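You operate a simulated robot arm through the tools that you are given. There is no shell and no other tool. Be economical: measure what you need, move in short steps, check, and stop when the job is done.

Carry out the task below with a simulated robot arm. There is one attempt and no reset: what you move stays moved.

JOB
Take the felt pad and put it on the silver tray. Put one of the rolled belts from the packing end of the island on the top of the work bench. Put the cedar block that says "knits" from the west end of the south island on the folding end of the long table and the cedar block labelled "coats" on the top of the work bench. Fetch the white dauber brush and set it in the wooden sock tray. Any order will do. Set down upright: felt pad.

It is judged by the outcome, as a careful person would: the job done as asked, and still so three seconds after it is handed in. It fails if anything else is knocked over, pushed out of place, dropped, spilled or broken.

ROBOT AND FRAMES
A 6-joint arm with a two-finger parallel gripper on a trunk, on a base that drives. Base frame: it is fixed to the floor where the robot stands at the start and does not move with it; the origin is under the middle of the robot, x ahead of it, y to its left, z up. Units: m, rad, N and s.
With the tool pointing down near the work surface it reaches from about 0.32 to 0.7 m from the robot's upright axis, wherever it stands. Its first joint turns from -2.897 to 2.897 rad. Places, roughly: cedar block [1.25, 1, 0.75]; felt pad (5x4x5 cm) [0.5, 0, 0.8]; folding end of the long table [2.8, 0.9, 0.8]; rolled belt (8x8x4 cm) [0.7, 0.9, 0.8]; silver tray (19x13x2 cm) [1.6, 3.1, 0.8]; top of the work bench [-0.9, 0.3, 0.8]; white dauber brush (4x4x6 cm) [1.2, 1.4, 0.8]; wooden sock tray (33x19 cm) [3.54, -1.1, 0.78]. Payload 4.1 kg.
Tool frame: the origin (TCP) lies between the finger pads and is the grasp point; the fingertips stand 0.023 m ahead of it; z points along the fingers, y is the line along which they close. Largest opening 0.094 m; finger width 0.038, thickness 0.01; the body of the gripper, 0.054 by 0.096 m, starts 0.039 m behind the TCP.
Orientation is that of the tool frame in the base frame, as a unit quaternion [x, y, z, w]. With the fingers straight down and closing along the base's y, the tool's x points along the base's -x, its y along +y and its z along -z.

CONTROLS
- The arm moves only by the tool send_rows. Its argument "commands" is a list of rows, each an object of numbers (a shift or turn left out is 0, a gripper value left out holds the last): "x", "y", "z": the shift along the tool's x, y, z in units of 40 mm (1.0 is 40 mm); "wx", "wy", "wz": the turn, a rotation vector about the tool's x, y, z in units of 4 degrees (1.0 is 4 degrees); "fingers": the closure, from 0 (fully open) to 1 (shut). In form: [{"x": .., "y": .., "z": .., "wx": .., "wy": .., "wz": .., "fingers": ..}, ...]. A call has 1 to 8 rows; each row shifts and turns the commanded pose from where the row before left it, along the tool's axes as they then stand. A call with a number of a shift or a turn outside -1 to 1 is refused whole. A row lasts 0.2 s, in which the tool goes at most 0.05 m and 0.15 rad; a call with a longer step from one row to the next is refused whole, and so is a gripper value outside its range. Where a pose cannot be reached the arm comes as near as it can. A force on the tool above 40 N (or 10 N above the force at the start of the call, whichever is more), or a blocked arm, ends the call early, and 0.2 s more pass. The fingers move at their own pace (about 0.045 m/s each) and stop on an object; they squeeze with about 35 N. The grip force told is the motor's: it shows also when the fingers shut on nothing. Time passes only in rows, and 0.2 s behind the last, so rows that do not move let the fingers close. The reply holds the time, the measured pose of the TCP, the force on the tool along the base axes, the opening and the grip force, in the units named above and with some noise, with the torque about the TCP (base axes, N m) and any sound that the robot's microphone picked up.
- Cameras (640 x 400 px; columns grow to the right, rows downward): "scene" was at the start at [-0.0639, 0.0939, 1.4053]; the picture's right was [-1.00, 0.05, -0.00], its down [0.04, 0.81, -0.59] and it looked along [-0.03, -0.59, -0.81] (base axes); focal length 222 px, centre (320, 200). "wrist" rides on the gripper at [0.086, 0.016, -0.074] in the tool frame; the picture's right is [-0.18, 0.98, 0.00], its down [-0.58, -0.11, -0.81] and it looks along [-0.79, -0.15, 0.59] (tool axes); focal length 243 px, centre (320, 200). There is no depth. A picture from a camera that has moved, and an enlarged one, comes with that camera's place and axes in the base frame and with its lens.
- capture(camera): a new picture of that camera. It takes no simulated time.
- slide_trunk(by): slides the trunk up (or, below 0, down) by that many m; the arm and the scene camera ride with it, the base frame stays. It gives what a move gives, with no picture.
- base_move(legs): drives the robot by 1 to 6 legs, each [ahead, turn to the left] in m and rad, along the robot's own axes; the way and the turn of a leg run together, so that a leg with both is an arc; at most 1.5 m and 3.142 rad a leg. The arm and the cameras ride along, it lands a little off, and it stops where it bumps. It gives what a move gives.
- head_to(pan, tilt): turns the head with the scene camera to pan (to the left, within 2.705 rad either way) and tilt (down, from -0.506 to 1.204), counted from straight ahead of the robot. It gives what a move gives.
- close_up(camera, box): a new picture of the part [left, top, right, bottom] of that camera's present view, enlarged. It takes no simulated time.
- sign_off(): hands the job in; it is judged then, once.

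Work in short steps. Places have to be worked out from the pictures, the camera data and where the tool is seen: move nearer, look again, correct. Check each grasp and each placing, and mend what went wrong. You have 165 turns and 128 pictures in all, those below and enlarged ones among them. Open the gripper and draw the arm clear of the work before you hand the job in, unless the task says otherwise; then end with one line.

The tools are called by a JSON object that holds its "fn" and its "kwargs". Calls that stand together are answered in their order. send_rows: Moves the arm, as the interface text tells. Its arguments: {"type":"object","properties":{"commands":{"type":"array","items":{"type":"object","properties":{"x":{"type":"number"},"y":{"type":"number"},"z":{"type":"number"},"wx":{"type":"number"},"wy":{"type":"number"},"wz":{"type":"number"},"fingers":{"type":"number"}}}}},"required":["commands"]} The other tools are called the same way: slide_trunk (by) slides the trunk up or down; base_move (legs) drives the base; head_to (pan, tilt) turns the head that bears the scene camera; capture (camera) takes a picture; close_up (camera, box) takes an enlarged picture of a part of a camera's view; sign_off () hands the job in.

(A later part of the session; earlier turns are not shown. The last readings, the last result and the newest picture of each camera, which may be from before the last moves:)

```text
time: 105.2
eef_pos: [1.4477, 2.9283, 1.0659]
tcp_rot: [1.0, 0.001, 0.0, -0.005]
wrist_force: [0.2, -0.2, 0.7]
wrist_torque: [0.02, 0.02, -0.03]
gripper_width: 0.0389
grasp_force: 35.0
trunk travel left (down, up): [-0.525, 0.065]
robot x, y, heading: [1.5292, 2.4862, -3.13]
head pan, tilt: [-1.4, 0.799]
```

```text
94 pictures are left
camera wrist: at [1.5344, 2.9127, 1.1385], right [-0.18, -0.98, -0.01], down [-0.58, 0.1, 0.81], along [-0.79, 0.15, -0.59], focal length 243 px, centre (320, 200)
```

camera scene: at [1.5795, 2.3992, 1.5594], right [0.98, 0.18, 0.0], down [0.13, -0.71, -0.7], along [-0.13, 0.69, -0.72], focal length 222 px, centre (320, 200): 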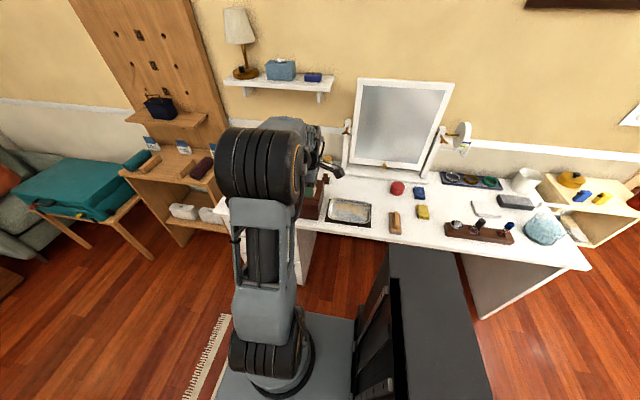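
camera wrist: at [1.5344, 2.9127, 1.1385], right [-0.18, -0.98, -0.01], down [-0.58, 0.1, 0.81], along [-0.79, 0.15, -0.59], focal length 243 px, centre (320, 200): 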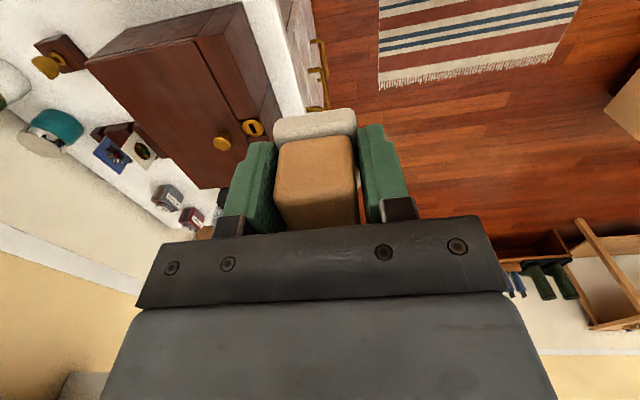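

Tray centre at about (1.583, 3.073). I move the pad above it at height, then look.

{"fn": "send_rows", "kwargs": {"commands": [{"x": 0.69, "y": -0.71}, {"x": 0.69, "y": -0.71}, {"x": 0.69, "y": -0.71}, {"x": 0.69, "y": -0.71}, {"x": 0.69, "y": -0.71}, {"z": 0.9}, {"z": 0.9}, {}]}}

{"fn": "capture", "kwargs": {"camera": "wrist"}}

{"fn": "capture", "kwargs": {"camera": "scene"}}

```text
time: 107.0
eef_pos: [1.5853, 3.0721, 0.994]
tcp_rot: [1.0, 0.001, 0.0, -0.005]
wrist_force: [0.4, 0.3, 0.2]
wrist_torque: [0.02, 0.0, 0.01]
gripper_width: 0.0392
grasp_force: 34.6
trunk travel left (down, up): [-0.525, 0.065]
robot x, y, heading: [1.5311, 2.4848, -3.132]
head pan, tilt: [-1.4, 0.799]
```

```text
93 pictures are left
camera wrist: at [1.6724, 3.0559, 1.0671], right [-0.18, -0.98, -0.01], down [-0.58, 0.1, 0.81], along [-0.79, 0.15, -0.59], focal length 243 px, centre (320, 200)
```

wrist: 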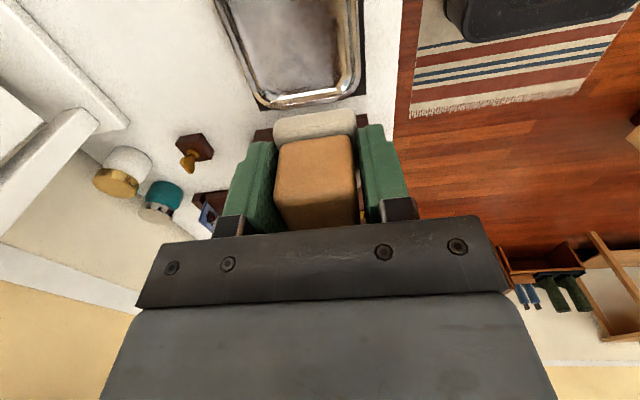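

```text
92 pictures are left
camera scene: at [1.5796, 2.3994, 1.5594], right [0.98, 0.18, 0.0], down [0.13, -0.71, -0.7], along [-0.13, 0.69, -0.72], focal length 222 px, centre (320, 200)
```

scene: 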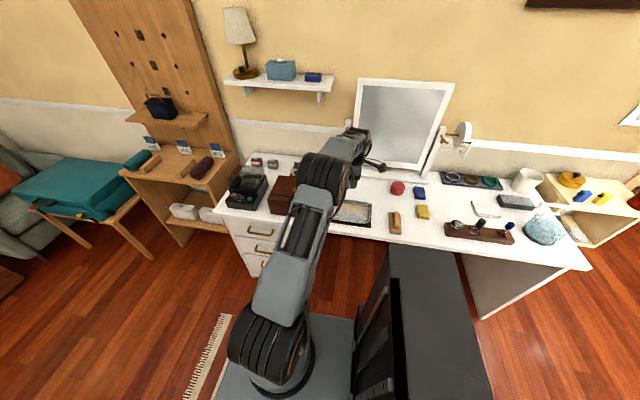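

From the wrist view the tray spans about x 1.53–1.72, y 3.04–3.155, so its centre is ≈(1.615, 3.095). Shift there and lower to z≈0.89.

{"fn": "send_rows", "kwargs": {"commands": [{"x": 0.7, "y": -0.55}, {"z": 0.9}, {"z": 0.9}, {"z": 0.8}, {}]}}

{"fn": "capture", "kwargs": {"camera": "wrist"}}

```text
time: 108.2
eef_pos: [1.6104, 3.0956, 0.8897]
tcp_rot: [1.0, 0.002, 0.001, -0.006]
wrist_force: [-1.0, 0.3, -1.0]
wrist_torque: [0.03, 0.01, 0.01]
gripper_width: 0.0389
grasp_force: 35.2
trunk travel left (down, up): [-0.525, 0.065]
robot x, y, heading: [1.5321, 2.4856, -3.128]
head pan, tilt: [-1.4, 0.799]
```

```text
91 pictures are left
camera wrist: at [1.6991, 3.0794, 0.9641], right [-0.18, -0.98, -0.01], down [-0.58, 0.1, 0.81], along [-0.79, 0.15, -0.59], focal length 243 px, centre (320, 200)
```

wrist: 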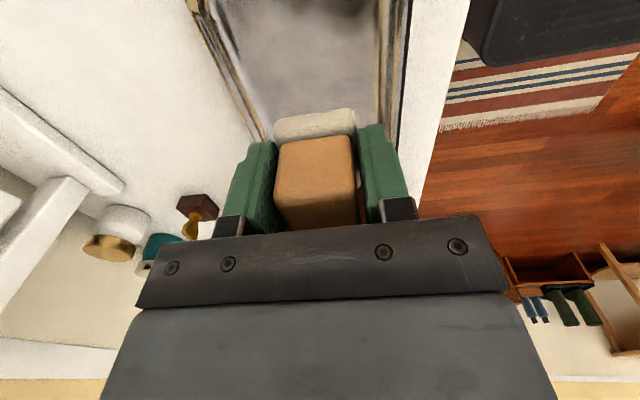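

Well centred in the tray's width. Lower gently until touch.

{"fn": "send_rows", "kwargs": {"commands": [{"z": 0.5}, {"z": 0.4}, {"z": 0.2}, {"z": 0.15}, {"z": 0.15}, {"z": 0.1}, {"z": 0.1}]}}

{"fn": "capture", "kwargs": {"camera": "wrist"}}

```text
time: 109.8
eef_pos: [1.6122, 3.0963, 0.8271]
tcp_rot: [1.0, 0.001, 0.0, -0.006]
wrist_force: [0.7, -0.2, -0.2]
wrist_torque: [0.04, 0.0, -0.02]
gripper_width: 0.039
grasp_force: 34.6
trunk travel left (down, up): [-0.525, 0.065]
robot x, y, heading: [1.5312, 2.485, -3.134]
head pan, tilt: [-1.4, 0.799]
```

```text
90 pictures are left
camera wrist: at [1.7, 3.0801, 0.8995], right [-0.18, -0.98, -0.01], down [-0.58, 0.1, 0.81], along [-0.79, 0.15, -0.59], focal length 243 px, centre (320, 200)
```

wrist: 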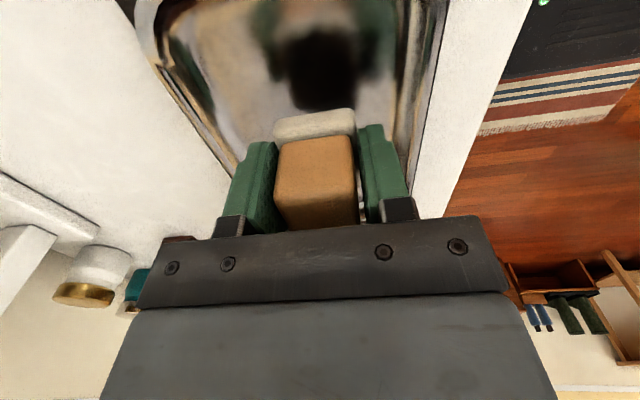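

No contact yet; the vanity is a bit lower. Continue in small steps.

{"fn": "send_rows", "kwargs": {"commands": [{"z": 0.12}, {"z": 0.12}, {"z": 0.12}, {"z": 0.12}, {"z": 0.12}, {"z": 0.12}, {"z": 0.12}, {"z": 0.12}]}}

```text
time: 111.6
eef_pos: [1.6099, 3.096, 0.7947]
tcp_rot: [1.0, 0.002, 0.002, -0.011]
wrist_force: [-3.0, -7.0, 37.0]
wrist_torque: [-0.23, 0.09, 0.01]
gripper_width: 0.0392
grasp_force: 35.1
trunk travel left (down, up): [-0.525, 0.065]
robot x, y, heading: [1.5313, 2.4819, -3.135]
head pan, tilt: [-1.4, 0.799]
```

Contact (37 N) at z≈0.795. I ease up 5 mm commanded and open partially, then look.

{"fn": "send_rows", "kwargs": {"commands": [{"z": -0.12}, {"fingers": 0.5}, {"fingers": 0.35}, {"fingers": 0.35}]}}

{"fn": "capture", "kwargs": {"camera": "wrist"}}

```text
time: 112.6
eef_pos: [1.6124, 3.0966, 0.7928]
tcp_rot: [1.0, 0.002, 0.0, -0.005]
wrist_force: [0.1, -0.1, 0.3]
wrist_torque: [-0.06, 0.0, 0.02]
gripper_width: 0.061
grasp_force: 0.0
trunk travel left (down, up): [-0.525, 0.065]
robot x, y, heading: [1.5325, 2.484, -3.132]
head pan, tilt: [-1.4, 0.799]
```

```text
89 pictures are left
camera wrist: at [1.6999, 3.0798, 0.8658], right [-0.18, -0.98, -0.01], down [-0.58, 0.1, 0.81], along [-0.79, 0.15, -0.59], focal length 243 px, centre (320, 200)
```

wrist: 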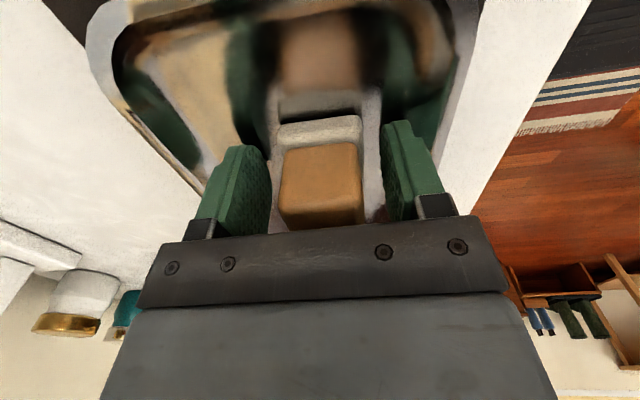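

Pad stands free and upright in the tray. Rise straight up and retract toward the robot.

{"fn": "send_rows", "kwargs": {"commands": [{"z": -0.5}, {"z": -0.9}, {"z": -0.9}, {"z": -0.9}, {"z": -0.9}, {"z": -0.9, "fingers": 0}, {"z": -0.9}, {"z": -0.9}]}}

{"fn": "send_rows", "kwargs": {"commands": [{"y": 1}, {"y": 1}, {"y": 1}, {"y": 1}, {"y": 0.5}]}}

{"fn": "close_up", "kwargs": {"camera": "scene", "box": [240, 150, 480, 300]}}

```text
time: 114.4
eef_pos: [1.6126, 3.0948, 1.0659]
tcp_rot: [1.0, 0.002, 0.0, -0.007]
wrist_force: [0.2, 0.5, -0.1]
wrist_torque: [-0.01, 0.0, 0.01]
gripper_width: 0.0938
grasp_force: 0.1
trunk travel left (down, up): [-0.525, 0.065]
robot x, y, heading: [1.5343, 2.4854, -3.132]
head pan, tilt: [-1.4, 0.799]
```

```text
time: 115.6
eef_pos: [1.613, 2.9134, 1.0628]
tcp_rot: [1.0, 0.002, 0.0, -0.006]
wrist_force: [0.4, -0.2, 1.2]
wrist_torque: [-0.04, 0.0, 0.0]
gripper_width: 0.0941
grasp_force: 0.0
trunk travel left (down, up): [-0.525, 0.065]
robot x, y, heading: [1.5356, 2.4865, -3.131]
head pan, tilt: [-1.4, 0.799]
```

```text
2.67 times, centred on (360, 225) of scene
camera zoom: at [1.5794, 2.3988, 1.5593], right [0.98, 0.18, 0.0], down [0.13, -0.71, -0.7], along [-0.13, 0.69, -0.72], focal length 592 px, centre (213, 133)
```

zoom: 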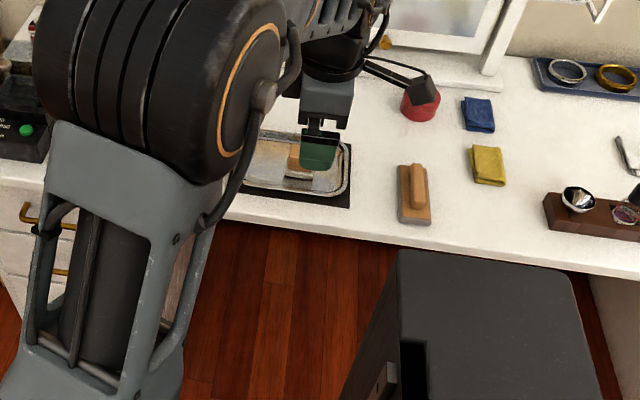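

Felt pad is done. Now I go into the aisle between the islands, facing south (-y), with the arm towards the island's cedar blocks.

{"fn": "base_move", "kwargs": {"legs": [[0, 1.76], [1.45, 0], [0, -0.2]]}}

{"fn": "head_to", "kwargs": {"pan": -1.2, "tilt": 0.8}}

{"fn": "capture", "kwargs": {"camera": "scene"}}

{"fn": "capture", "kwargs": {"camera": "wrist"}}

```text
time: 127.8
eef_pos: [1.3853, 1.1455, 1.0638]
tcp_rot: [0.713, 0.701, -0.004, -0.003]
wrist_force: [-0.4, -0.3, 0.0]
wrist_torque: [-0.04, -0.04, -0.02]
gripper_width: 0.094
grasp_force: 0.0
trunk travel left (down, up): [-0.525, 0.065]
robot x, y, heading: [1.8141, 1.055, -1.579]
head pan, tilt: [-1.4, 0.799]
```

```text
time: 128.6
eef_pos: [1.386, 1.1449, 1.0639]
tcp_rot: [0.713, 0.701, -0.003, -0.003]
wrist_force: [0.3, 0.7, -0.3]
wrist_torque: [0.02, -0.01, -0.03]
gripper_width: 0.0941
grasp_force: 0.1
trunk travel left (down, up): [-0.525, 0.065]
robot x, y, heading: [1.8127, 1.0543, -1.581]
head pan, tilt: [-1.201, 0.799]
```

```text
87 pictures are left
camera scene: at [1.904, 1.086, 1.5594], right [-0.35, 0.94, 0.0], down [0.67, 0.25, -0.7], along [-0.65, -0.24, -0.72], focal length 222 px, centre (320, 200)
```

scene: 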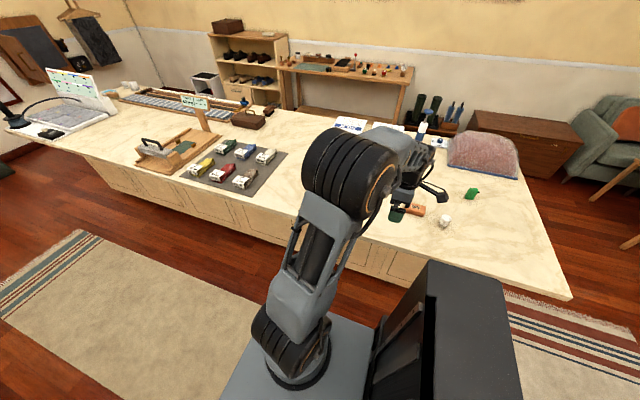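

```text
86 pictures are left
camera wrist: at [1.4049, 1.2312, 1.1372], right [0.98, -0.2, -0.01], down [-0.11, -0.58, 0.81], along [-0.17, -0.79, -0.59], focal length 243 px, centre (320, 200)
```

wrist: 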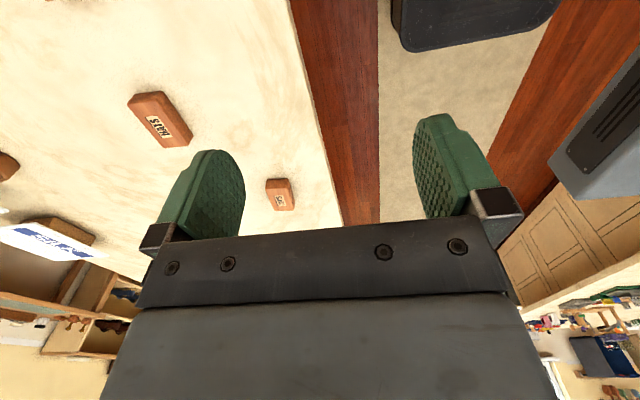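

Two blocks are visible in the wrist view; I enlarge to read labels.

{"fn": "close_up", "kwargs": {"camera": "wrist", "box": [100, 70, 340, 220]}}

{"fn": "close_up", "kwargs": {"camera": "scene", "box": [380, 160, 500, 235]}}

```text
2.67 times, centred on (220, 145) of wrist
camera zoom: at [1.4049, 1.2312, 1.1372], right [0.98, -0.2, -0.01], down [-0.11, -0.58, 0.81], along [-0.17, -0.79, -0.59], focal length 647 px, centre (587, 347)
```

zoom: 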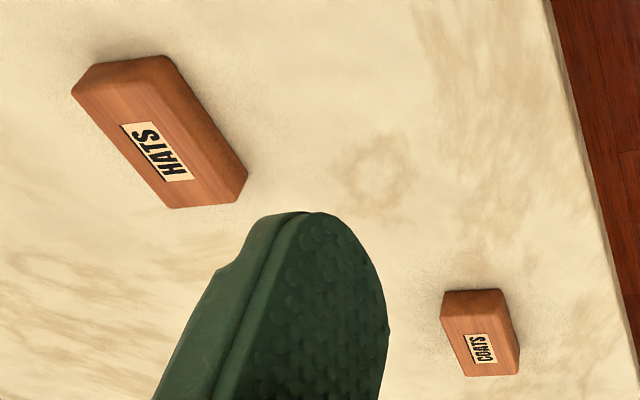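

```text
5.33 times, centred on (440, 198) of scene
camera zoom: at [1.904, 1.086, 1.5594], right [-0.35, 0.94, 0.0], down [0.67, 0.25, -0.7], along [-0.65, -0.24, -0.72], focal length 1185 px, centre (-320, 213)
```

zoom: 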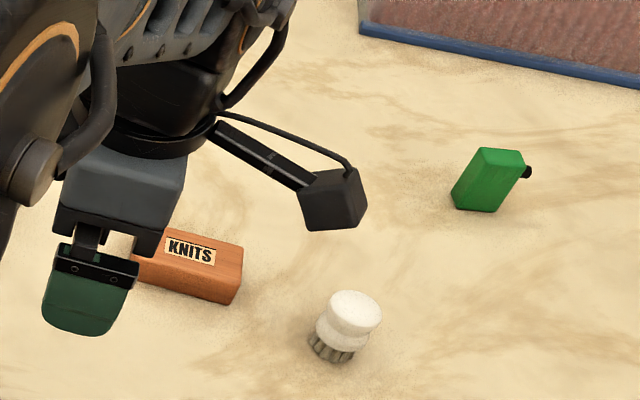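

KNITS ≈ (1.145, 1.258), COATS ≈ (1.24, 0.85), HATS between, dauber ≈ (1.18, 1.375). I bring the base nearer: to about (1.71, 1.24).

{"fn": "base_move", "kwargs": {"legs": [[-0.25, 0.4], [-0.25, -0.4], [0.3, 0.01]]}}

{"fn": "capture", "kwargs": {"camera": "wrist"}}

```text
time: 133.5
eef_pos: [1.2875, 1.3237, 1.0647]
tcp_rot: [0.709, 0.705, -0.003, -0.004]
wrist_force: [0.5, 0.3, 0.5]
wrist_torque: [0.0, 0.01, -0.01]
gripper_width: 0.0941
grasp_force: 0.0
trunk travel left (down, up): [-0.525, 0.065]
robot x, y, heading: [1.7206, 1.2408, -1.571]
head pan, tilt: [-1.201, 0.799]
```

```text
83 pictures are left
camera wrist: at [1.3075, 1.4103, 1.1373], right [0.98, -0.19, -0.01], down [-0.1, -0.58, 0.81], along [-0.16, -0.79, -0.59], focal length 243 px, centre (320, 200)
```

wrist: 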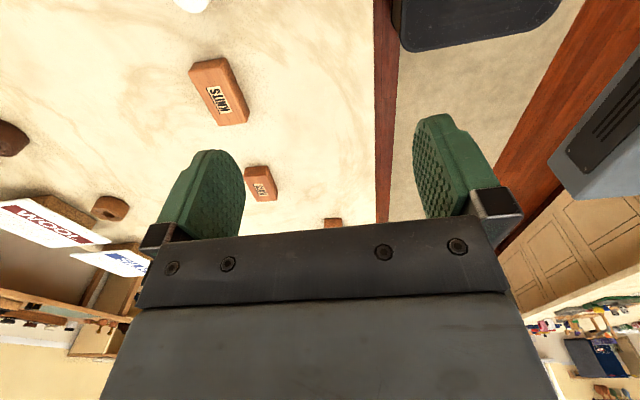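

KNITS centre ≈ (1.138, 1.264), but the dauber at ≈(1.175, 1.365) would sit right under my wrist camera, so I take the dauber first. Move above it.

{"fn": "send_rows", "kwargs": {"commands": [{"y": -0.9, "x": 0.4}, {"y": -0.9, "x": 0.4}, {"y": -0.9, "x": 0.3}, {"z": 0.7}, {"z": 0.7}, {"z": 0.7}, {}]}}

{"fn": "capture", "kwargs": {"camera": "wrist"}}

```text
time: 135.1
eef_pos: [1.1793, 1.367, 0.9797]
tcp_rot: [0.709, 0.705, -0.003, -0.004]
wrist_force: [-0.8, 0.8, 0.5]
wrist_torque: [0.0, 0.06, 0.01]
gripper_width: 0.094
grasp_force: 0.1
trunk travel left (down, up): [-0.525, 0.065]
robot x, y, heading: [1.7165, 1.2335, -1.578]
head pan, tilt: [-1.201, 0.799]
```

```text
82 pictures are left
camera wrist: at [1.1981, 1.4548, 1.0538], right [0.98, -0.19, -0.01], down [-0.1, -0.58, 0.81], along [-0.16, -0.79, -0.59], focal length 243 px, centre (320, 200)
```

wrist: 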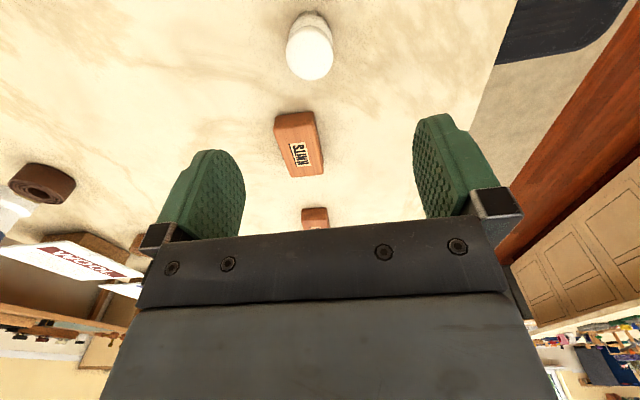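

Dauber at ≈(1.172, 1.376). Small correction and descend to z≈0.835, then close.

{"fn": "send_rows", "kwargs": {"commands": [{"y": -0.18, "x": 0.22, "z": 0.7}, {"z": 0.9}, {"z": 0.7}, {"z": 0.7}, {"z": 0.6}, {}]}}

{"fn": "capture", "kwargs": {"camera": "wrist"}}

{"fn": "send_rows", "kwargs": {"commands": [{"fingers": 1}, {"fingers": 1}, {"fingers": 1}, {"fingers": 1}, {"fingers": 1}]}}

{"fn": "capture", "kwargs": {"camera": "wrist"}}

```text
time: 136.5
eef_pos: [1.1705, 1.3772, 0.8362]
tcp_rot: [0.709, 0.705, -0.004, -0.004]
wrist_force: [0.0, -0.4, -0.8]
wrist_torque: [0.01, -0.02, 0.04]
gripper_width: 0.0938
grasp_force: 0.1
trunk travel left (down, up): [-0.525, 0.065]
robot x, y, heading: [1.7175, 1.2395, -1.575]
head pan, tilt: [-1.201, 0.799]
```

```text
81 pictures are left
camera wrist: at [1.1904, 1.464, 0.9106], right [0.98, -0.19, -0.01], down [-0.1, -0.58, 0.81], along [-0.16, -0.79, -0.59], focal length 243 px, centre (320, 200)
```

wrist: 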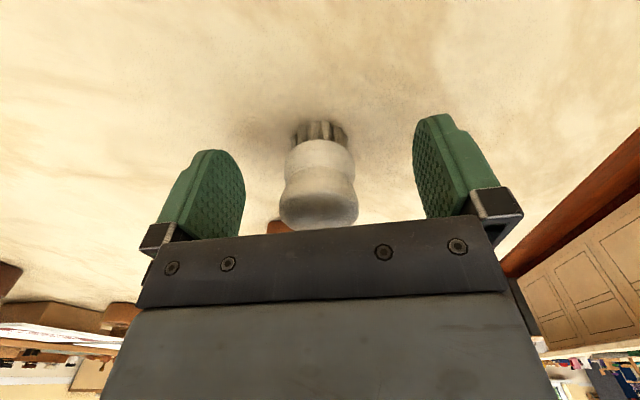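

```text
time: 137.7
eef_pos: [1.1724, 1.3776, 0.8368]
tcp_rot: [0.709, 0.705, -0.004, -0.004]
wrist_force: [0.9, 0.0, 0.0]
wrist_torque: [0.02, -0.01, 0.02]
gripper_width: 0.0364
grasp_force: 35.0
trunk travel left (down, up): [-0.525, 0.065]
robot x, y, heading: [1.7151, 1.2394, -1.572]
head pan, tilt: [-1.201, 0.799]
```

```text
80 pictures are left
camera wrist: at [1.1905, 1.464, 0.9108], right [0.98, -0.19, -0.01], down [-0.1, -0.58, 0.81], along [-0.16, -0.79, -0.59], focal length 243 px, centre (320, 200)
```

wrist: 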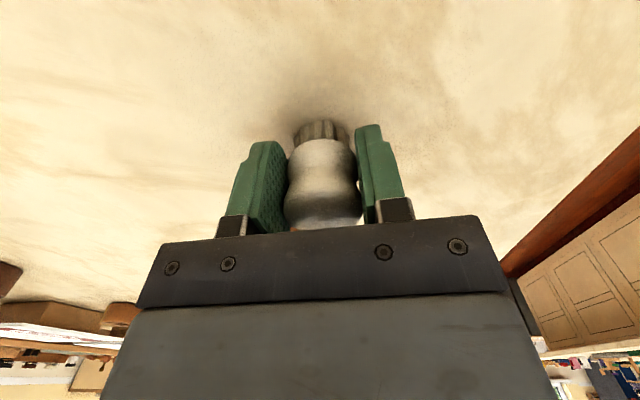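

Dauber gripped (36 mm). Lift, retract, and look over the long table to find the sock tray.

{"fn": "send_rows", "kwargs": {"commands": [{"z": -0.5}, {"z": -0.9}, {"z": -0.9}, {"z": -0.9, "y": 0.5}, {"z": -0.9, "y": 0.6}, {"z": -0.9, "y": 0.6}, {"z": -0.9, "y": 0.6}, {"y": 0.8}]}}

{"fn": "head_to", "kwargs": {"pan": 0.8, "tilt": 0.4}}

{"fn": "capture", "kwargs": {"camera": "scene"}}

{"fn": "head_to", "kwargs": {"pan": 1.7, "tilt": 0.5}}

{"fn": "capture", "kwargs": {"camera": "scene"}}

```text
time: 139.5
eef_pos: [1.2994, 1.3772, 1.0719]
tcp_rot: [0.709, 0.705, -0.005, -0.004]
wrist_force: [0.4, -0.1, -0.4]
wrist_torque: [0.0, 0.02, 0.01]
gripper_width: 0.0363
grasp_force: 34.7
trunk travel left (down, up): [-0.525, 0.065]
robot x, y, heading: [1.7144, 1.2404, -1.574]
head pan, tilt: [-1.201, 0.799]
```

```text
time: 141.4
eef_pos: [1.2981, 1.3778, 1.0723]
tcp_rot: [0.709, 0.706, -0.003, -0.003]
wrist_force: [0.4, -0.2, -0.4]
wrist_torque: [0.01, 0.01, 0.0]
gripper_width: 0.0364
grasp_force: 35.0
trunk travel left (down, up): [-0.525, 0.065]
robot x, y, heading: [1.719, 1.2396, -1.575]
head pan, tilt: [0.799, 0.4]
```

```text
79 pictures are left
camera scene: at [1.9498, 1.2355, 1.5945], right [-0.7, -0.72, 0.0], down [-0.28, 0.27, -0.92], along [0.66, -0.64, -0.39], focal length 222 px, centre (320, 200)
```

scene: 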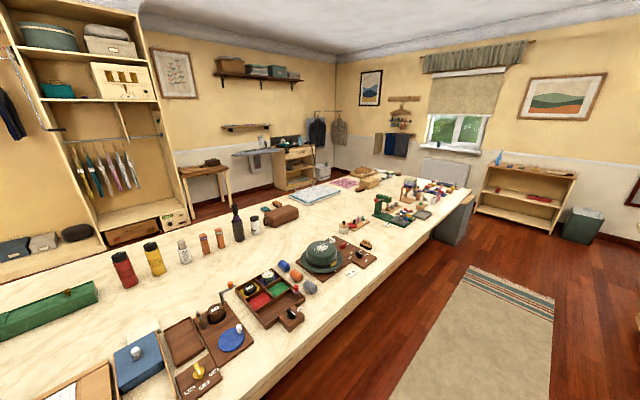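

```text
time: 142.6
eef_pos: [1.2976, 1.3767, 1.0716]
tcp_rot: [0.708, 0.706, -0.004, -0.003]
wrist_force: [0.2, 0.0, 0.1]
wrist_torque: [0.0, -0.04, 0.0]
gripper_width: 0.0365
grasp_force: 34.7
trunk travel left (down, up): [-0.525, 0.065]
robot x, y, heading: [1.7212, 1.239, -1.572]
head pan, tilt: [1.7, 0.499]
```

```text
78 pictures are left
camera scene: at [1.9738, 1.3117, 1.5853], right [0.13, -0.99, 0.0], down [-0.47, -0.06, -0.88], along [0.87, 0.11, -0.48], focal length 222 px, centre (320, 200)
```

scene: 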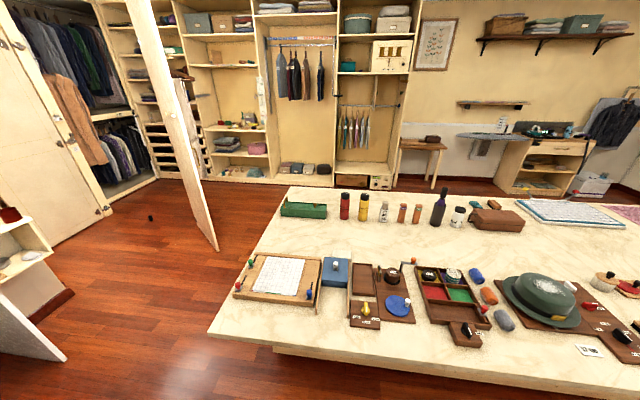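

I enlarge the region where the sock tray should appear.

{"fn": "head_to", "kwargs": {"pan": 0.7, "tilt": 0.3}}

{"fn": "close_up", "kwargs": {"camera": "scene", "box": [260, 130, 500, 280]}}

```text
time: 143.9
eef_pos: [1.2972, 1.3772, 1.072]
tcp_rot: [0.709, 0.705, -0.003, -0.004]
wrist_force: [-0.7, 0.1, -0.2]
wrist_torque: [0.04, -0.01, -0.02]
gripper_width: 0.0362
grasp_force: 35.1
trunk travel left (down, up): [-0.525, 0.065]
robot x, y, heading: [1.7196, 1.2395, -1.572]
head pan, tilt: [0.7, 0.3]
```

```text
2.67 times, centred on (380, 205) of scene
camera zoom: at [1.9437, 1.2287, 1.6037], right [-0.77, -0.64, 0.0], down [-0.19, 0.23, -0.96], along [0.61, -0.73, -0.3], focal length 592 px, centre (160, 187)
```

zoom: 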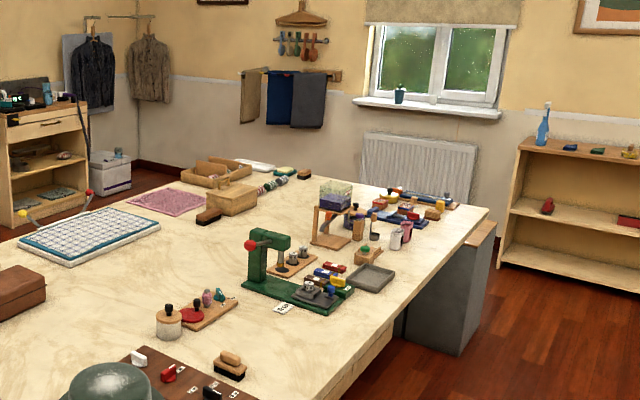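

The divided wooden tray sits at the back edge of the long table near (3.54, -1.1); I'll reach it from the north aisle. Drive round the table's west end: reverse, turn, go north.

{"fn": "base_move", "kwargs": {"legs": [[-0.96, 0], [0, 1.572], [1.2, 0]]}}

{"fn": "head_to", "kwargs": {"pan": 0, "tilt": 0.5}}

{"fn": "capture", "kwargs": {"camera": "scene"}}

```text
time: 158.4
eef_pos: [2.7762, 1.7792, 1.0718]
tcp_rot: [0.006, 1.0, -0.005, 0.0]
wrist_force: [0.3, -0.1, -0.7]
wrist_torque: [0.0, 0.0, 0.01]
gripper_width: 0.0363
grasp_force: 35.3
trunk travel left (down, up): [-0.525, 0.065]
robot x, y, heading: [2.9149, 2.1975, -0.009]
head pan, tilt: [0.7, 0.3]
```

```text
time: 159.4
eef_pos: [2.7757, 1.779, 1.0724]
tcp_rot: [0.006, 1.0, -0.005, 0.0]
wrist_force: [-0.3, -0.2, -0.8]
wrist_torque: [-0.01, 0.02, -0.01]
gripper_width: 0.0364
grasp_force: 35.4
trunk travel left (down, up): [-0.525, 0.065]
robot x, y, heading: [2.9143, 2.1937, -0.011]
head pan, tilt: [0.0, 0.499]
```

```text
76 pictures are left
camera scene: at [2.9478, 2.3631, 1.5853], right [-0.01, -1.0, 0.0], down [-0.48, 0.0, -0.88], along [0.88, -0.01, -0.48], focal length 222 px, centre (320, 200)
```

scene: 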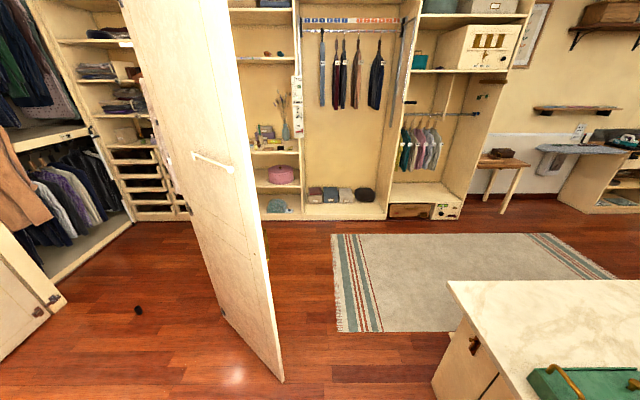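

Gap between door tip (y≈2.57) and table corner (y≈1.80): I am centred at 2.19. Go on north 1.22 m, turn right and drive along the table's back.

{"fn": "base_move", "kwargs": {"legs": [[1.22, 0], [0, -1.56], [1.5, 0], [1.2, 0]]}}

{"fn": "head_to", "kwargs": {"pan": -0.6, "tilt": 0.6}}

{"fn": "capture", "kwargs": {"camera": "scene"}}

```text
time: 182.1
eef_pos: [3.6741, -0.3691, 1.0714]
tcp_rot: [0.71, 0.704, -0.004, -0.004]
wrist_force: [0.7, 0.2, 0.5]
wrist_torque: [0.0, 0.03, -0.01]
gripper_width: 0.0365
grasp_force: 35.1
trunk travel left (down, up): [-0.525, 0.065]
robot x, y, heading: [4.0942, -0.5083, -1.579]
head pan, tilt: [0.0, 0.499]
```

```text
time: 183.1
eef_pos: [3.6747, -0.3678, 1.0723]
tcp_rot: [0.71, 0.704, -0.003, -0.003]
wrist_force: [0.1, 0.9, -0.4]
wrist_torque: [-0.03, -0.02, 0.0]
gripper_width: 0.0363
grasp_force: 34.8
trunk travel left (down, up): [-0.525, 0.065]
robot x, y, heading: [4.0929, -0.5091, -1.578]
head pan, tilt: [-0.6, 0.6]
```

```text
75 pictures are left
camera scene: at [4.2097, -0.5199, 1.5762], right [-0.82, 0.57, 0.0], down [0.32, 0.46, -0.83], along [-0.47, -0.68, -0.56], focal length 222 px, centre (320, 200)
```

scene: 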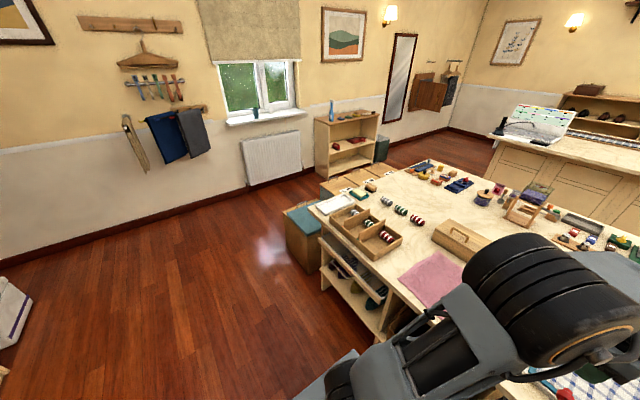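

Tray confirmed near (3.54, -1.09) with some things inside. Advance 0.55 m and take a close look.

{"fn": "base_move", "kwargs": {"legs": [[0.55, 0.01]]}}

{"fn": "head_to", "kwargs": {"pan": -1.2, "tilt": 0.8}}

{"fn": "capture", "kwargs": {"camera": "scene"}}

{"fn": "capture", "kwargs": {"camera": "wrist"}}

```text
time: 186.3
eef_pos: [3.674, -0.9299, 1.0733]
tcp_rot: [0.706, 0.708, -0.003, -0.004]
wrist_force: [0.2, 0.9, -0.9]
wrist_torque: [0.04, -0.02, -0.05]
gripper_width: 0.0363
grasp_force: 35.0
trunk travel left (down, up): [-0.525, 0.065]
robot x, y, heading: [4.0906, -1.0657, -1.562]
head pan, tilt: [-0.6, 0.6]
```

```text
time: 187.3
eef_pos: [3.6736, -0.9291, 1.0713]
tcp_rot: [0.706, 0.709, -0.004, -0.004]
wrist_force: [0.6, 0.4, -1.2]
wrist_torque: [-0.02, 0.0, -0.01]
gripper_width: 0.0363
grasp_force: 34.8
trunk travel left (down, up): [-0.525, 0.065]
robot x, y, heading: [4.0908, -1.0602, -1.561]
head pan, tilt: [-1.201, 0.799]
```

```text
74 pictures are left
camera scene: at [4.1846, -1.0309, 1.5594], right [-0.37, 0.93, 0.0], down [0.67, 0.26, -0.7], along [-0.65, -0.26, -0.72], focal length 222 px, centre (320, 200)
```

scene: 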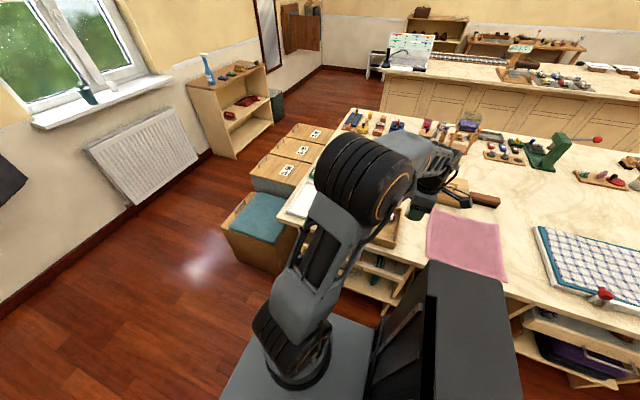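

```text
73 pictures are left
camera wrist: at [3.6913, -0.8425, 1.1458], right [0.98, -0.18, -0.01], down [-0.1, -0.58, 0.81], along [-0.15, -0.79, -0.59], focal length 243 px, centre (320, 200)
```

wrist: 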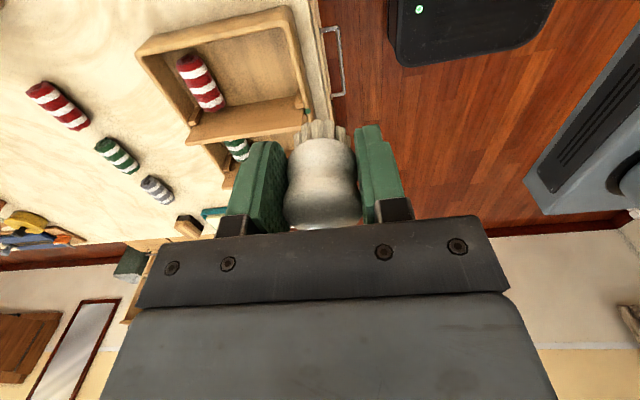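

In the near compartment, the right part is empty: free x≈3.525–3.63, y≈-1.05…-0.955. I aim for (3.582, -1.003) and lower to z≈0.93 first.

{"fn": "send_rows", "kwargs": {"commands": [{"y": -0.76, "x": -0.62}, {"y": -0.76, "x": -0.62}, {"y": -0.76, "x": -0.61}, {"z": 0.9}, {"z": 0.9}, {"z": 0.9}, {"z": 0.8}, {}]}}

{"fn": "capture", "kwargs": {"camera": "wrist"}}

```text
time: 189.1
eef_pos: [3.5787, -1.0029, 0.9337]
tcp_rot: [0.706, 0.709, -0.004, -0.003]
wrist_force: [0.4, -0.2, -1.4]
wrist_torque: [0.0, -0.01, 0.01]
gripper_width: 0.0363
grasp_force: 34.9
trunk travel left (down, up): [-0.525, 0.065]
robot x, y, heading: [4.0911, -1.0593, -1.562]
head pan, tilt: [-1.201, 0.799]
```

```text
72 pictures are left
camera wrist: at [3.5978, -0.9172, 1.0075], right [0.98, -0.18, -0.01], down [-0.1, -0.58, 0.81], along [-0.15, -0.79, -0.59], focal length 243 px, centre (320, 200)
```

wrist: 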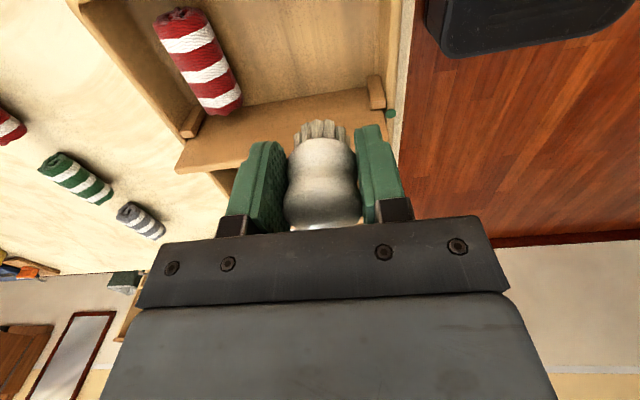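

Landing spot is good; shift 6 mm left, 5 mm back, and descend gently.

{"fn": "send_rows", "kwargs": {"commands": [{"y": -0.15, "x": 0.12, "z": 0.5}, {"z": 0.5}, {"z": 0.5}, {"z": 0.25}, {"z": 0.12}, {"z": 0.12}, {"z": 0.12}]}}

{"fn": "capture", "kwargs": {"camera": "wrist"}}

```text
time: 190.7
eef_pos: [3.575, -0.9973, 0.8487]
tcp_rot: [0.706, 0.708, -0.004, -0.004]
wrist_force: [0.4, -0.2, 0.0]
wrist_torque: [0.01, -0.05, -0.02]
gripper_width: 0.0362
grasp_force: 35.0
trunk travel left (down, up): [-0.525, 0.065]
robot x, y, heading: [4.094, -1.0601, -1.566]
head pan, tilt: [-1.201, 0.799]
```

```text
71 pictures are left
camera wrist: at [3.5918, -0.9116, 0.9226], right [0.98, -0.18, -0.01], down [-0.1, -0.58, 0.81], along [-0.15, -0.79, -0.59], focal length 243 px, centre (320, 200)
```

wrist: 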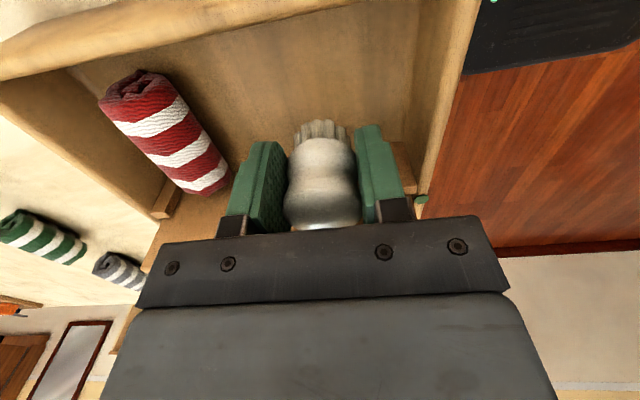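

Continue lowering in 3–4 mm steps.

{"fn": "send_rows", "kwargs": {"commands": [{"z": 0.1}, {"z": 0.1}, {"z": 0.1}, {"z": 0.1}, {"z": 0.1}, {"z": 0.1}]}}

```text
time: 192.1
eef_pos: [3.5746, -0.999, 0.8253]
tcp_rot: [0.706, 0.709, -0.003, -0.004]
wrist_force: [1.0, -0.3, 1.8]
wrist_torque: [-0.01, -0.08, -0.01]
gripper_width: 0.0365
grasp_force: 35.1
trunk travel left (down, up): [-0.525, 0.065]
robot x, y, heading: [4.0962, -1.0648, -1.562]
head pan, tilt: [-1.201, 0.799]
```

{"fn": "send_rows", "kwargs": {"commands": [{"z": 0.08}, {"z": 0.08}, {"z": 0.08}, {"z": 0.08}, {"z": 0.08}]}}

{"fn": "capture", "kwargs": {"camera": "wrist"}}

```text
time: 192.8
eef_pos: [3.5714, -0.9984, 0.8214]
tcp_rot: [0.706, 0.708, -0.007, -0.007]
wrist_force: [0.9, 0.7, 16.5]
wrist_torque: [-0.3, -0.46, -0.09]
gripper_width: 0.0361
grasp_force: 35.0
trunk travel left (down, up): [-0.525, 0.065]
robot x, y, heading: [4.0938, -1.0651, -1.566]
head pan, tilt: [-1.201, 0.799]
stopped in row 3: the force on the tool passed its limit (the readings are from after the stop); the commanded pose is now the measured one
```

```text
70 pictures are left
camera wrist: at [3.5904, -0.9116, 0.8956], right [0.98, -0.18, -0.02], down [-0.09, -0.58, 0.81], along [-0.16, -0.79, -0.59], focal length 243 px, centre (320, 200)
```

wrist: 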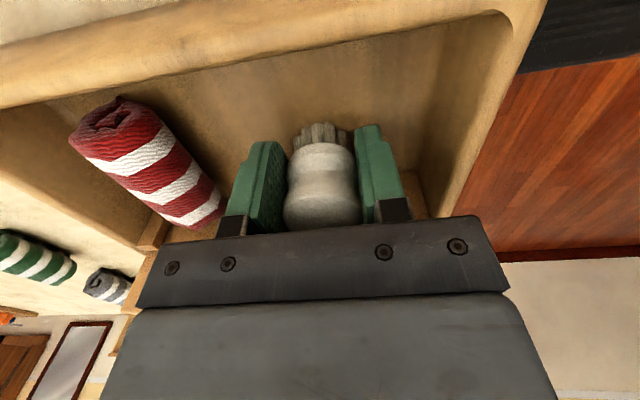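

Contact with the tray floor. Ease slightly, open part-way, and look.

{"fn": "send_rows", "kwargs": {"commands": [{"z": -0.03}, {"fingers": 0.5}, {"fingers": 0.42}, {"fingers": 0.42}]}}

{"fn": "capture", "kwargs": {"camera": "wrist"}}

```text
time: 193.8
eef_pos: [3.5725, -0.9984, 0.8204]
tcp_rot: [0.706, 0.708, -0.006, -0.007]
wrist_force: [-1.8, 0.5, 14.4]
wrist_torque: [-0.68, -0.27, -0.06]
gripper_width: 0.0543
grasp_force: 0.0
trunk travel left (down, up): [-0.525, 0.065]
robot x, y, heading: [4.0924, -1.0649, -1.563]
head pan, tilt: [-1.201, 0.799]
```

```text
69 pictures are left
camera wrist: at [3.5904, -0.9116, 0.8952], right [0.98, -0.18, -0.02], down [-0.09, -0.58, 0.81], along [-0.16, -0.79, -0.59], focal length 243 px, centre (320, 200)
```

wrist: 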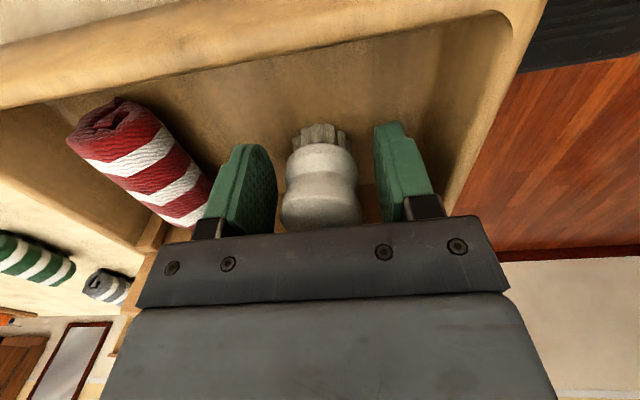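

The remaining upward force comes from the tool brushing the divider; I rise straight up in gentle steps and check.

{"fn": "send_rows", "kwargs": {"commands": [{"z": -0.3}, {"z": -0.5}, {"z": -0.7}, {"z": -0.9}]}}

{"fn": "capture", "kwargs": {"camera": "wrist"}}

```text
time: 194.8
eef_pos: [3.5735, -0.9994, 0.9168]
tcp_rot: [0.706, 0.708, -0.004, -0.006]
wrist_force: [0.6, -0.2, -0.7]
wrist_torque: [0.0, 0.04, -0.02]
gripper_width: 0.0543
grasp_force: 0.0
trunk travel left (down, up): [-0.525, 0.065]
robot x, y, heading: [4.0927, -1.0651, -1.566]
head pan, tilt: [-1.201, 0.799]
```

```text
68 pictures are left
camera wrist: at [3.5912, -0.9125, 0.991], right [0.98, -0.18, -0.01], down [-0.1, -0.58, 0.81], along [-0.15, -0.79, -0.59], focal length 243 px, centre (320, 200)
```

wrist: 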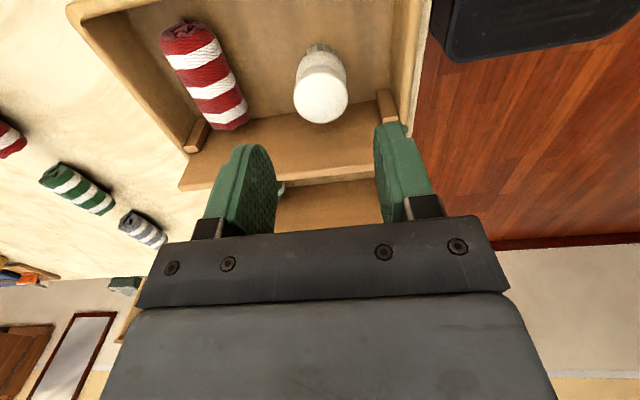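

Dauber stands in the sock tray. Raise, retract and retrace the route to the gap.

{"fn": "send_rows", "kwargs": {"commands": [{"z": -0.9}, {"z": -0.9}, {"z": -0.9}, {"z": -0.9, "fingers": 0}, {"y": 0.9}, {"y": 0.9}, {"y": 0.7}]}}

{"fn": "base_move", "kwargs": {"legs": [[-1.5, 0], [-1.5, 0], [-0.25, 0]]}}

{"fn": "base_move", "kwargs": {"legs": [[0, 1.566]]}}

```text
time: 196.4
eef_pos: [3.6761, -0.999, 1.0597]
tcp_rot: [0.706, 0.708, -0.005, -0.006]
wrist_force: [-0.4, 0.6, -0.4]
wrist_torque: [0.01, 0.01, 0.01]
gripper_width: 0.094
grasp_force: 0.0
trunk travel left (down, up): [-0.525, 0.065]
robot x, y, heading: [4.0928, -1.0646, -1.566]
head pan, tilt: [-1.201, 0.799]
```

```text
time: 212.3
eef_pos: [3.6736, 2.2565, 1.0589]
tcp_rot: [0.707, 0.707, -0.004, -0.006]
wrist_force: [0.1, 0.7, -0.9]
wrist_torque: [0.0, 0.03, 0.01]
gripper_width: 0.094
grasp_force: 0.0
trunk travel left (down, up): [-0.525, 0.065]
robot x, y, heading: [4.0912, 2.1924, -1.571]
head pan, tilt: [-1.201, 0.799]
```

```text
time: 216.6
eef_pos: [4.0245, 1.7703, 1.0582]
tcp_rot: [-0.001, 1.0, -0.008, -0.002]
wrist_force: [-0.1, -0.1, 0.2]
wrist_torque: [0.0, -0.02, -0.02]
gripper_width: 0.0941
grasp_force: 0.1
trunk travel left (down, up): [-0.525, 0.065]
robot x, y, heading: [4.0902, 2.1884, 0.011]
head pan, tilt: [-1.201, 0.799]
```

{"fn": "base_move", "kwargs": {"legs": [[-1.2, 0], [-1.17, 0], [0, -1.58], [0.92, 0]]}}

{"fn": "capture", "kwargs": {"camera": "wrist"}}

```text
time: 236.4
eef_pos: [1.3324, 1.3023, 1.0589]
tcp_rot: [0.7, 0.714, -0.005, -0.006]
wrist_force: [-0.3, -0.2, -0.3]
wrist_torque: [0.01, 0.03, 0.0]
gripper_width: 0.094
grasp_force: 0.0
trunk travel left (down, up): [-0.525, 0.065]
robot x, y, heading: [1.751, 1.2425, -1.547]
head pan, tilt: [-1.201, 0.799]
```

```text
67 pictures are left
camera wrist: at [1.3484, 1.3889, 1.1326], right [0.99, -0.17, -0.02], down [-0.09, -0.58, 0.81], along [-0.14, -0.79, -0.59], focal length 243 px, centre (320, 200)
```

wrist: 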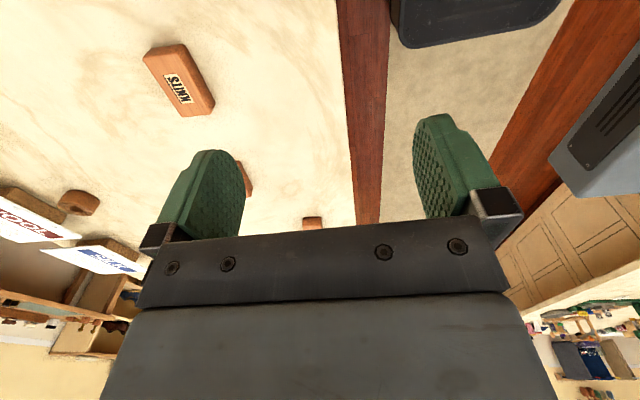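

KNITS still at ≈(1.141, 1.262), long axis ~6° off y. Move above it, descending to z≈0.9, and align yaw.

{"fn": "send_rows", "kwargs": {"commands": [{"y": -0.8, "x": -0.15, "z": 0.5}, {"y": -0.8, "x": -0.15, "z": 0.5}, {"y": -0.8, "x": -0.15, "z": 0.5}, {"y": -0.8, "x": -0.15, "z": 0.5}, {"y": -0.8, "x": -0.15, "z": 0.5}, {"y": -0.8, "x": -0.15, "z": 0.5}, {"z": 0.8, "wz": 0.9}, {"wz": 0.85}]}}

{"fn": "capture", "kwargs": {"camera": "wrist"}}

```text
time: 238.2
eef_pos: [1.1373, 1.2617, 0.9101]
tcp_rot: [0.743, 0.669, -0.006, -0.006]
wrist_force: [-0.8, 0.6, 0.7]
wrist_torque: [-0.04, -0.02, -0.01]
gripper_width: 0.094
grasp_force: 0.1
trunk travel left (down, up): [-0.525, 0.065]
robot x, y, heading: [1.7564, 1.24, -1.551]
head pan, tilt: [-1.201, 0.799]
```

```text
66 pictures are left
camera wrist: at [1.1649, 1.3465, 0.9834], right [0.96, -0.28, -0.01], down [-0.16, -0.57, 0.81], along [-0.24, -0.77, -0.59], focal length 243 px, centre (320, 200)
```

wrist: 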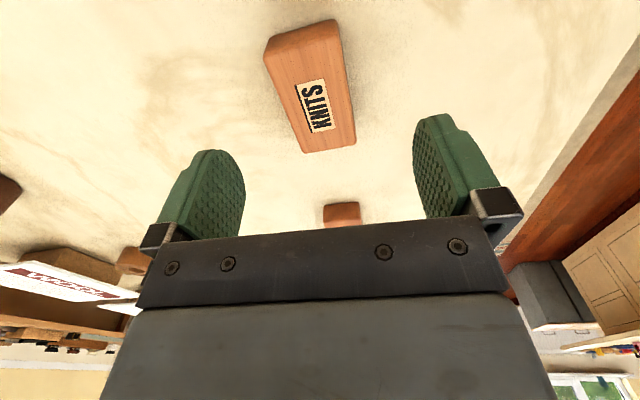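

Nearly aligned. Descend to z≈0.826 and close.

{"fn": "send_rows", "kwargs": {"commands": [{"y": -0.1, "x": -0.12, "z": 0.6, "wz": -0.5}, {"z": 0.6}, {"z": 0.5}, {"z": 0.37}, {}]}}

{"fn": "send_rows", "kwargs": {"commands": [{"fingers": 1}, {"fingers": 1}, {"fingers": 1}, {"fingers": 1}, {"fingers": 1}]}}

{"fn": "capture", "kwargs": {"camera": "wrist"}}

```text
time: 239.4
eef_pos: [1.1328, 1.2585, 0.8275]
tcp_rot: [0.731, 0.682, -0.005, -0.006]
wrist_force: [-0.1, 0.0, 0.6]
wrist_torque: [-0.01, 0.01, -0.02]
gripper_width: 0.0938
grasp_force: 0.1
trunk travel left (down, up): [-0.525, 0.065]
robot x, y, heading: [1.753, 1.2436, -1.545]
head pan, tilt: [-1.201, 0.799]
```

```text
time: 240.6
eef_pos: [1.133, 1.2586, 0.8272]
tcp_rot: [0.731, 0.683, -0.006, -0.006]
wrist_force: [-0.3, 0.4, -0.2]
wrist_torque: [-0.01, -0.04, -0.06]
gripper_width: 0.0471
grasp_force: 35.1
trunk travel left (down, up): [-0.525, 0.065]
robot x, y, heading: [1.7501, 1.2429, -1.549]
head pan, tilt: [-1.201, 0.799]
```

```text
65 pictures are left
camera wrist: at [1.1562, 1.3431, 0.9005], right [0.97, -0.25, -0.02], down [-0.14, -0.57, 0.81], along [-0.21, -0.78, -0.59], focal length 243 px, centre (320, 200)
```

wrist: 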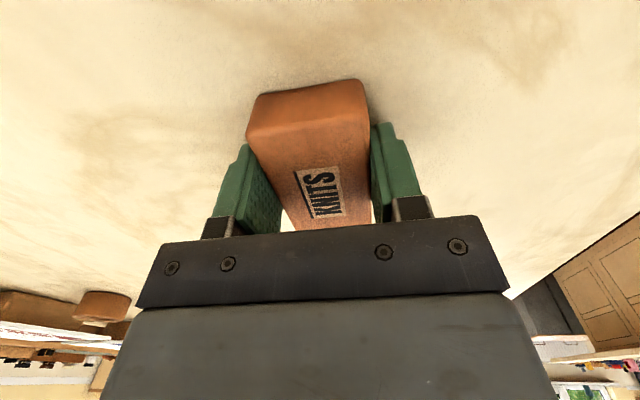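

KNITS gripped. Lift, retract, and reposition: reverse out toward the wide spot, turn round, and come alongside the long table.

{"fn": "send_rows", "kwargs": {"commands": [{"z": -0.5}, {"z": -0.9}, {"z": -0.9}, {"z": -0.9, "y": 0.5}, {"z": -0.9, "y": 0.8}, {"z": -0.9, "y": 0.8}, {"y": 1}, {"y": 0.8}]}}

{"fn": "base_move", "kwargs": {"legs": [[-0.3, -0.3], [-0.3, 0.3], [0, 3.12]]}}

{"fn": "head_to", "kwargs": {"pan": -1.9, "tilt": 0.75}}

{"fn": "capture", "kwargs": {"camera": "scene"}}

{"fn": "capture", "kwargs": {"camera": "wrist"}}

```text
time: 242.4
eef_pos: [1.2895, 1.2476, 1.0246]
tcp_rot: [0.73, 0.683, -0.006, -0.005]
wrist_force: [-0.5, 0.2, -0.2]
wrist_torque: [-0.02, 0.01, 0.02]
gripper_width: 0.047
grasp_force: 35.0
trunk travel left (down, up): [-0.525, 0.065]
robot x, y, heading: [1.7519, 1.2443, -1.544]
head pan, tilt: [-1.201, 0.799]
```

```text
time: 253.3
eef_pos: [2.2878, 1.8136, 1.0247]
tcp_rot: [-0.666, 0.746, -0.006, 0.005]
wrist_force: [0.1, 0.0, -0.7]
wrist_torque: [-0.03, -0.02, -0.01]
gripper_width: 0.0472
grasp_force: 35.4
trunk travel left (down, up): [-0.525, 0.065]
robot x, y, heading: [1.8276, 1.8384, 1.552]
head pan, tilt: [-1.201, 0.799]
```

```text
time: 254.4
eef_pos: [2.2873, 1.8138, 1.0242]
tcp_rot: [-0.666, 0.746, -0.006, 0.005]
wrist_force: [0.6, 0.6, -0.3]
wrist_torque: [0.0, 0.01, -0.04]
gripper_width: 0.0471
grasp_force: 34.6
trunk travel left (down, up): [-0.525, 0.065]
robot x, y, heading: [1.8267, 1.8379, 1.55]
head pan, tilt: [-1.901, 0.75]
```

```text
64 pictures are left
camera scene: at [1.7359, 1.7545, 1.5633], right [-0.34, -0.94, 0.0], down [-0.64, 0.23, -0.73], along [0.69, -0.25, -0.68], focal length 222 px, centre (320, 200)
```

scene: 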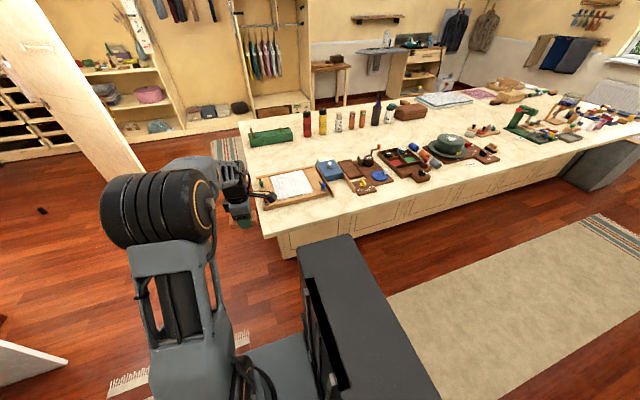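

```text
63 pictures are left
camera wrist: at [2.2617, 1.7296, 1.0976], right [-0.96, 0.29, -0.02], down [0.16, 0.57, 0.81], along [0.25, 0.77, -0.59], focal length 243 px, centre (320, 200)
```

wrist: 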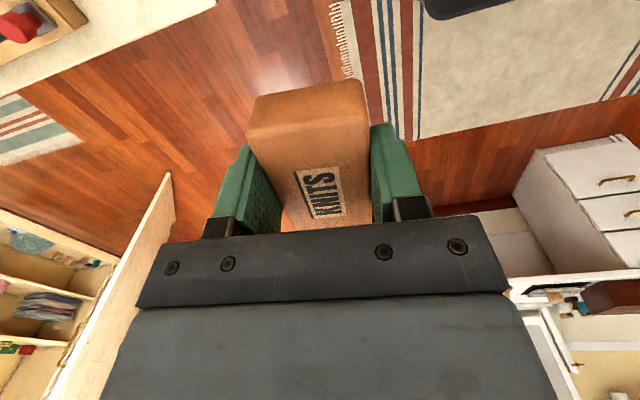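

I enlarge the table's front strip to choose the spot.

{"fn": "close_up", "kwargs": {"camera": "scene", "box": [230, 110, 510, 285]}}

```text
2.29 times, centred on (370, 198) of scene
camera zoom: at [1.7359, 1.7545, 1.5633], right [-0.34, -0.94, 0.0], down [-0.64, 0.23, -0.73], along [0.69, -0.25, -0.68], focal length 508 px, centre (206, 206)
```

zoom: 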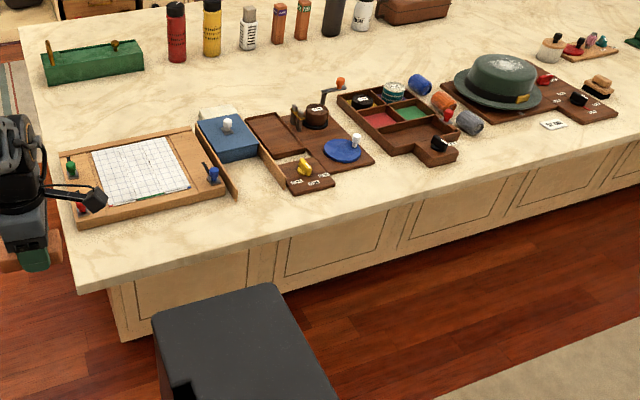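

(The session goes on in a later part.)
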